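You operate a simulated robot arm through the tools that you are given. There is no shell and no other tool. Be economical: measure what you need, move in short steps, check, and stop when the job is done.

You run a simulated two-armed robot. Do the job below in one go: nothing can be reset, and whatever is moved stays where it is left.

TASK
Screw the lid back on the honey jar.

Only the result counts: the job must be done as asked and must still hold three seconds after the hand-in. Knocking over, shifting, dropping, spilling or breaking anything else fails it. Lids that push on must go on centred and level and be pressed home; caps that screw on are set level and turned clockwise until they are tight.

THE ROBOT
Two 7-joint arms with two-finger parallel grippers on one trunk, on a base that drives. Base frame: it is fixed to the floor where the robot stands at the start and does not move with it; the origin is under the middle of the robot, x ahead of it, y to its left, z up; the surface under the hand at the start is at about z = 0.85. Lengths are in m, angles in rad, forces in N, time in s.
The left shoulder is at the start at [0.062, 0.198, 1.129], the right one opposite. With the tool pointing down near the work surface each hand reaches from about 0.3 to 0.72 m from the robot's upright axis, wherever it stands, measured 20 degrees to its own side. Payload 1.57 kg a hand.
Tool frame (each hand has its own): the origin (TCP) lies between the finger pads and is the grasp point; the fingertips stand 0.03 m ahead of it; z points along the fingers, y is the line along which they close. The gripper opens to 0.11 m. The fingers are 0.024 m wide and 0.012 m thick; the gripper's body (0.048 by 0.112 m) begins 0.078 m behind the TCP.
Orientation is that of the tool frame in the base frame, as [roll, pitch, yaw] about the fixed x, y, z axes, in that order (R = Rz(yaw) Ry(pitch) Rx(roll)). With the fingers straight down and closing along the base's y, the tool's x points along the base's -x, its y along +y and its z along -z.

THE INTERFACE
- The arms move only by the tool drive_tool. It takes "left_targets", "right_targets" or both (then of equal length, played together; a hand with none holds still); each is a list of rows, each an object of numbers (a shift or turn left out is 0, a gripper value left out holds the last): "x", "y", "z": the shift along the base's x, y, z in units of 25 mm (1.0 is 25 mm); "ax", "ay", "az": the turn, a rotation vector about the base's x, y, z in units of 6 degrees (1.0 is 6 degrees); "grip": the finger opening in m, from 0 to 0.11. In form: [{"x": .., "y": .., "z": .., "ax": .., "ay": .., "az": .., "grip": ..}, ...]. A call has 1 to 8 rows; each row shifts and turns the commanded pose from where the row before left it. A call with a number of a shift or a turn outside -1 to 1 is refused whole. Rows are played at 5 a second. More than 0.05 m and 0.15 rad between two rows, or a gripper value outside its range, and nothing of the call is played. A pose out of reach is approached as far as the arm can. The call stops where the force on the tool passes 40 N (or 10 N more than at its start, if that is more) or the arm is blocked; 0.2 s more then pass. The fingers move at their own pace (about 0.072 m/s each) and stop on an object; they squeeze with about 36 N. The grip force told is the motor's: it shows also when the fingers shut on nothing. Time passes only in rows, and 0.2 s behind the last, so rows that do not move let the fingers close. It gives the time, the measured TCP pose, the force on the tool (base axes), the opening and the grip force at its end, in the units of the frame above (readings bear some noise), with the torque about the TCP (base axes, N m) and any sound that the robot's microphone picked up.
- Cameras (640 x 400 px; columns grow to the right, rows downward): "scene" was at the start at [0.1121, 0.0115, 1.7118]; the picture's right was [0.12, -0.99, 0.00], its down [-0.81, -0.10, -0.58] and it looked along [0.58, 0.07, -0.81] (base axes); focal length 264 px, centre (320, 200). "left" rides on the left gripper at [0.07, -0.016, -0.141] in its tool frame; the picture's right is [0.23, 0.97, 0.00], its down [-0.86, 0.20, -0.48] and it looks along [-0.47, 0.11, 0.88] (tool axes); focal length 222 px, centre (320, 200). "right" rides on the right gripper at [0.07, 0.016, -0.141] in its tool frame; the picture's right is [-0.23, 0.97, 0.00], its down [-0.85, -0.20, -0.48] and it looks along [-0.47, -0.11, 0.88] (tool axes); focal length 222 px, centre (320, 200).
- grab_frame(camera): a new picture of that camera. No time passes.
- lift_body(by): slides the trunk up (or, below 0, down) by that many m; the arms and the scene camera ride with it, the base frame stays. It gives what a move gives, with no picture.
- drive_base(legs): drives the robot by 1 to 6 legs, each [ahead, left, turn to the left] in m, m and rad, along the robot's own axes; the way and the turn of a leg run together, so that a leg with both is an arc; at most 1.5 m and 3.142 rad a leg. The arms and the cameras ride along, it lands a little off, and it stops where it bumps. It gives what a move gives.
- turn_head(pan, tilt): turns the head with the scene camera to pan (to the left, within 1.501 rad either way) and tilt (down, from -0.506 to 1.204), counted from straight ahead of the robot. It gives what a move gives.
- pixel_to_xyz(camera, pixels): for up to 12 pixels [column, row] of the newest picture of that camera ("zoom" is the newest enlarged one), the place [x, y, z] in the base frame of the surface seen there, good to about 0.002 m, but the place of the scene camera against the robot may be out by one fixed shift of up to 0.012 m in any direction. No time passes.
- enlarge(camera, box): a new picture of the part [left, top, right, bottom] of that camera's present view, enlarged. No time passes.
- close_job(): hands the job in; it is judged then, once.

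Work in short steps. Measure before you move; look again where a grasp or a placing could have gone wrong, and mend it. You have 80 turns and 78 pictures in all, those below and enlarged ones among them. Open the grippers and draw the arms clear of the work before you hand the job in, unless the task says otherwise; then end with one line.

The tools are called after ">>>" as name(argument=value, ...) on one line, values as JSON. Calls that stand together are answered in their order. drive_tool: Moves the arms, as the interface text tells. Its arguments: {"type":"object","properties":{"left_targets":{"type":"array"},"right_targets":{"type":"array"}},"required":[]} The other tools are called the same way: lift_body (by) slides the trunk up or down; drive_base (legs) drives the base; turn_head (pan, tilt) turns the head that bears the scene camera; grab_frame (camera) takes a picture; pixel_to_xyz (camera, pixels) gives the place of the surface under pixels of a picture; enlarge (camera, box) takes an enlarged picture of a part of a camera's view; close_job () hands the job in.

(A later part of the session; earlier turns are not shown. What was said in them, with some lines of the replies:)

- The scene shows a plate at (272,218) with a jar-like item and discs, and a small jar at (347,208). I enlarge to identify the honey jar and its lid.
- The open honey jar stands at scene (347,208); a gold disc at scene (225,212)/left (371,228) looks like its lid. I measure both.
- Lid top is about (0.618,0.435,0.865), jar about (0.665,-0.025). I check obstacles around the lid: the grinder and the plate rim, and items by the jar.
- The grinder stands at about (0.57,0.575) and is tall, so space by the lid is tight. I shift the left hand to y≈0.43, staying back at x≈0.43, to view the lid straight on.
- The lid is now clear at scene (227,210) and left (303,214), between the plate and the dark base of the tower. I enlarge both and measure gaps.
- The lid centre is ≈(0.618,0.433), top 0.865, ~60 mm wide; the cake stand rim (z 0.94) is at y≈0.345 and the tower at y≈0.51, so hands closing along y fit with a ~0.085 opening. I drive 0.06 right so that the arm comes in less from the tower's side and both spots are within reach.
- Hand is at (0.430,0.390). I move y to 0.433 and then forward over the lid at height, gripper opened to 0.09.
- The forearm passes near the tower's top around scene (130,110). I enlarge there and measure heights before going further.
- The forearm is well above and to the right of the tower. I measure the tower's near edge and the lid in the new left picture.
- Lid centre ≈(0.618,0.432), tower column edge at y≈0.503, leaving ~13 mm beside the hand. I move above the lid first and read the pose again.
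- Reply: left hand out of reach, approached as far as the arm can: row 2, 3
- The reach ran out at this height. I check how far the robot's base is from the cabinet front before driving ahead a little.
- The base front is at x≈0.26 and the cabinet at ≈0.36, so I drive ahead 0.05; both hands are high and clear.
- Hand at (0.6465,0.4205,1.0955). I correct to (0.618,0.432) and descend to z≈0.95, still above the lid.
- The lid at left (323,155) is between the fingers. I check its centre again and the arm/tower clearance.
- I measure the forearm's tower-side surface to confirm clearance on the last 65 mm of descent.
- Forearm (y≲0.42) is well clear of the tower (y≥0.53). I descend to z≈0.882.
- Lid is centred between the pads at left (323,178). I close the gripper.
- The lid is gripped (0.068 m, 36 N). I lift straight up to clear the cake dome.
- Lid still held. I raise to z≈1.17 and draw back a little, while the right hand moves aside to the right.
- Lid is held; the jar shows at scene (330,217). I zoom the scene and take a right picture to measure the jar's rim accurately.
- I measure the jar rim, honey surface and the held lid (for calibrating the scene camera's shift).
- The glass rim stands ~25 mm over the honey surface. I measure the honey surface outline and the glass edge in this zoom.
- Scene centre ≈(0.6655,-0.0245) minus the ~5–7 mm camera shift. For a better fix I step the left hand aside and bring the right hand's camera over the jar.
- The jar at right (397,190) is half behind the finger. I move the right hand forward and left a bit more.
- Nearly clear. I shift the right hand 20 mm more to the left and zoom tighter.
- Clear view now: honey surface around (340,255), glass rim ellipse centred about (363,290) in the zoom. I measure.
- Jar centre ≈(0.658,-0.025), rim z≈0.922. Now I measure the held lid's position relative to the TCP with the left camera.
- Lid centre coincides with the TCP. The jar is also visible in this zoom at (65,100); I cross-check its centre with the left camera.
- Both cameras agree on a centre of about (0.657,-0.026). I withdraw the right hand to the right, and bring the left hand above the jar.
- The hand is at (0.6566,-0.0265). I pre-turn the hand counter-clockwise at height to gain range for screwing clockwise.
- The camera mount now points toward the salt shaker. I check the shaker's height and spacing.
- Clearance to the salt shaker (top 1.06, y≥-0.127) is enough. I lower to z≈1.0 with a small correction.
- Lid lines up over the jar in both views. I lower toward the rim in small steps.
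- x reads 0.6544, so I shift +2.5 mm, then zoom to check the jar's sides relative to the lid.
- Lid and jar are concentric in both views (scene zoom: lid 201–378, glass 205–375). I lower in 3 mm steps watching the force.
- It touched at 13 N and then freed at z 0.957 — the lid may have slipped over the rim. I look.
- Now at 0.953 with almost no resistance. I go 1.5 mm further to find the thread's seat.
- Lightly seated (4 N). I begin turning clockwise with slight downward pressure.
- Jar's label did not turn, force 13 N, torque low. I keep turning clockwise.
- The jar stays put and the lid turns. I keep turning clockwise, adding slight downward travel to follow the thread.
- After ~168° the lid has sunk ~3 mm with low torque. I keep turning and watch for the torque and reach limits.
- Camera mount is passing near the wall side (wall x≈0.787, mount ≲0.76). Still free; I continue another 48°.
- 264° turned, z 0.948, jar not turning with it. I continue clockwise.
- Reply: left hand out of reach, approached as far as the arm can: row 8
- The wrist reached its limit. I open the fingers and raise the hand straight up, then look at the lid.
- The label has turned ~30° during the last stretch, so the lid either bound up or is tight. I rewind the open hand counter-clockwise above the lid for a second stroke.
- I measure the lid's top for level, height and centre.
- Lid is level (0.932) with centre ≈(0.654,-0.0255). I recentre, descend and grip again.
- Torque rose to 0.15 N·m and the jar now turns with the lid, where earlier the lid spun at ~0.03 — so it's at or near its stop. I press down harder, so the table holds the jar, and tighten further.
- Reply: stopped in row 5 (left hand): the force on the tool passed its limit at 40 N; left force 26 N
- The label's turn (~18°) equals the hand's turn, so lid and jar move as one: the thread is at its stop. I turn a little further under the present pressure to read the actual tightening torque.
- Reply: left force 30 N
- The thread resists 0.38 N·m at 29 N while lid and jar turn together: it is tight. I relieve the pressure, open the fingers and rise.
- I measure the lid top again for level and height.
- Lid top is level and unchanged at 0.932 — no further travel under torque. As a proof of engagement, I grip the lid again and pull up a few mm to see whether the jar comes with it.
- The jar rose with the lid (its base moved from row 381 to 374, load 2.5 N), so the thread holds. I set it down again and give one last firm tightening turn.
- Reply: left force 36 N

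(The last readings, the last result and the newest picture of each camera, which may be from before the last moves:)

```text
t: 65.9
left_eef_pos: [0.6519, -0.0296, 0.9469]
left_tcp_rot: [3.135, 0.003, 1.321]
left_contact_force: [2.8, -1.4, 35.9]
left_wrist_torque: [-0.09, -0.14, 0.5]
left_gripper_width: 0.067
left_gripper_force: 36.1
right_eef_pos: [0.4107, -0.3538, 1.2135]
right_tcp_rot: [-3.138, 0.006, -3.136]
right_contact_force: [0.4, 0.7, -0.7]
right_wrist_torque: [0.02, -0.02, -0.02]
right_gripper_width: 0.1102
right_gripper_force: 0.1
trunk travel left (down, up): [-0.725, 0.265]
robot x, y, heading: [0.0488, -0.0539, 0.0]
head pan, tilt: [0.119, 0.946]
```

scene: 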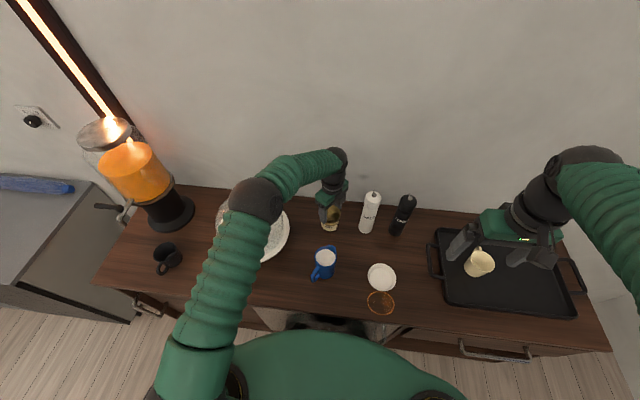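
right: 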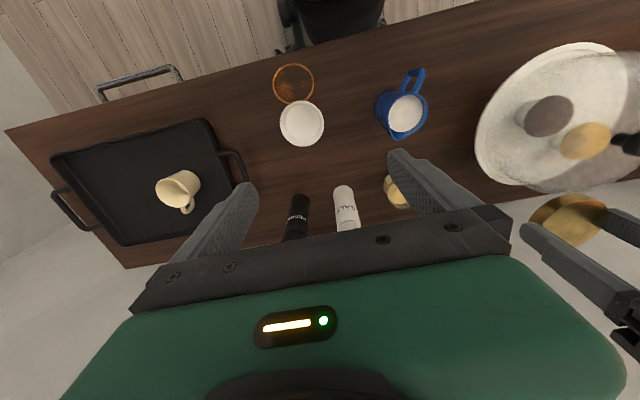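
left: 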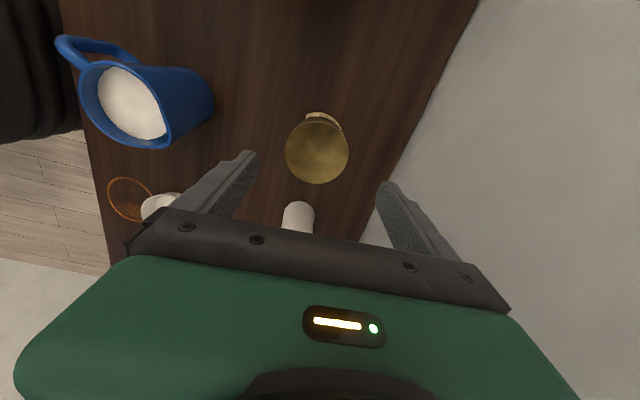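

Torque now 0.5 N·m: firmly tight. I relieve the pressure, open and rise well clear.

>>> drive_tool(left_targets=[{"z": 0.12}, {"z": 0.08, "grip": 0.1}, {}, {}, {"z": 1}, {"z": 1}, {"z": 1}, {"z": 1}])

>>> drive_tool(left_targets=[{"z": 1}, {"z": 1}, {"z": 1}, {"z": 1}, {"z": 1}, {"x": -1}, {"x": -1}, {"x": -1}])

>>> drive_tool(left_targets=[{"x": -1}, {"x": -1}, {"y": 1}, {"y": 1}, {"y": 1}, {}])

>>> grab_frame(camera="scene")

>>> enlarge(camera="scene", box=[306, 190, 356, 234])

```text
t: 67.7
left_eef_pos: [0.6534, -0.0268, 1.0479]
left_tcp_rot: [-3.139, 0.003, 1.322]
left_contact_force: [0.6, 0.8, 0.0]
left_wrist_torque: [0.04, -0.01, -0.04]
left_gripper_width: 0.0999
left_gripper_force: 0.0
right_eef_pos: [0.4145, -0.3538, 1.2119]
right_tcp_rot: [-3.137, 0.0, -3.135]
right_contact_force: [-0.4, -0.2, -0.5]
right_wrist_torque: [-0.01, -0.01, 0.02]
right_gripper_width: 0.11
right_gripper_force: 0.0
trunk travel left (down, up): [-0.725, 0.265]
robot x, y, heading: [0.0454, -0.0587, 0.002]
head pan, tilt: [0.119, 0.946]
```

```text
t: 69.5
left_eef_pos: [0.5784, -0.027, 1.1724]
left_tcp_rot: [-3.138, 0.003, 1.322]
left_contact_force: [-0.1, 0.2, 0.3]
left_wrist_torque: [-0.02, -0.02, -0.01]
left_gripper_width: 0.1001
left_gripper_force: 0.1
right_eef_pos: [0.4144, -0.3528, 1.2118]
right_tcp_rot: [-3.137, 0.002, -3.136]
right_contact_force: [-0.1, -0.8, -0.1]
right_wrist_torque: [-0.01, -0.01, -0.01]
right_gripper_width: 0.1097
right_gripper_force: 0.0
trunk travel left (down, up): [-0.725, 0.265]
robot x, y, heading: [0.0491, -0.0589, 0.003]
head pan, tilt: [0.119, 0.946]
```

```text
t: 70.9
left_eef_pos: [0.529, 0.0491, 1.1725]
left_tcp_rot: [-3.139, 0.002, 1.321]
left_contact_force: [0.7, 0.6, -0.5]
left_wrist_torque: [-0.02, 0.04, -0.02]
left_gripper_width: 0.1001
left_gripper_force: 0.1
right_eef_pos: [0.4149, -0.3536, 1.2114]
right_tcp_rot: [-3.137, 0.002, -3.137]
right_contact_force: [-0.2, 0.0, 0.1]
right_wrist_torque: [0.0, 0.0, 0.01]
right_gripper_width: 0.1099
right_gripper_force: 0.0
trunk travel left (down, up): [-0.725, 0.265]
robot x, y, heading: [0.0509, -0.0562, 0.002]
head pan, tilt: [0.119, 0.946]
```

```text
18 pictures are left
```

scene: 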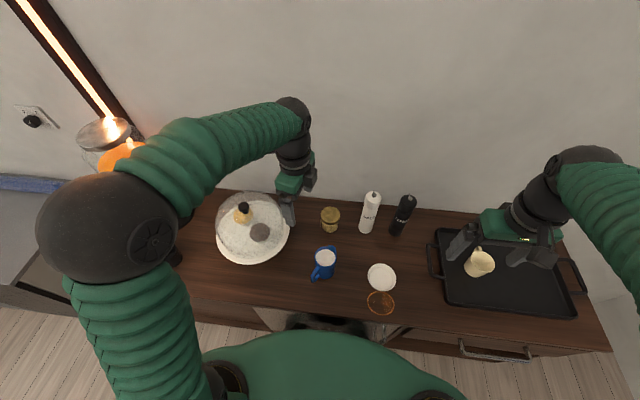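

```text
9.09 times, centred on (331, 212) of scene
```

zoom: 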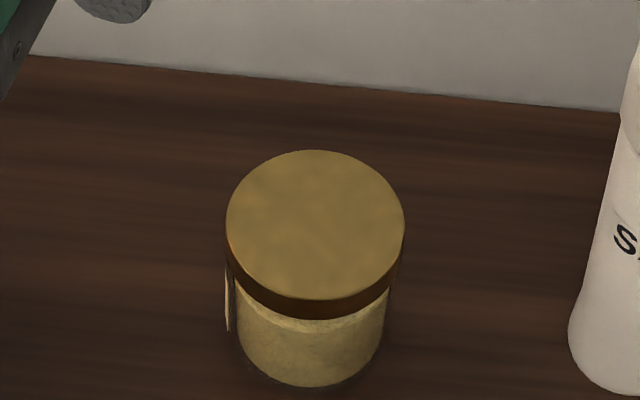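

The lid sits level and tight on the jar at scene (331,215), all else is undisturbed, and the hands are clear and open. I hand the job in.

>>> close_job()

```text
The job is handed in.
```

The honey jar's lid is screwed on level and tight (final torque about 0.5 N·m), the jar lifts with it, and both open hands are clear; in turning, the jar itself rotated on the table and its centre moved about 3 mm, while nothing else appears disturbed.
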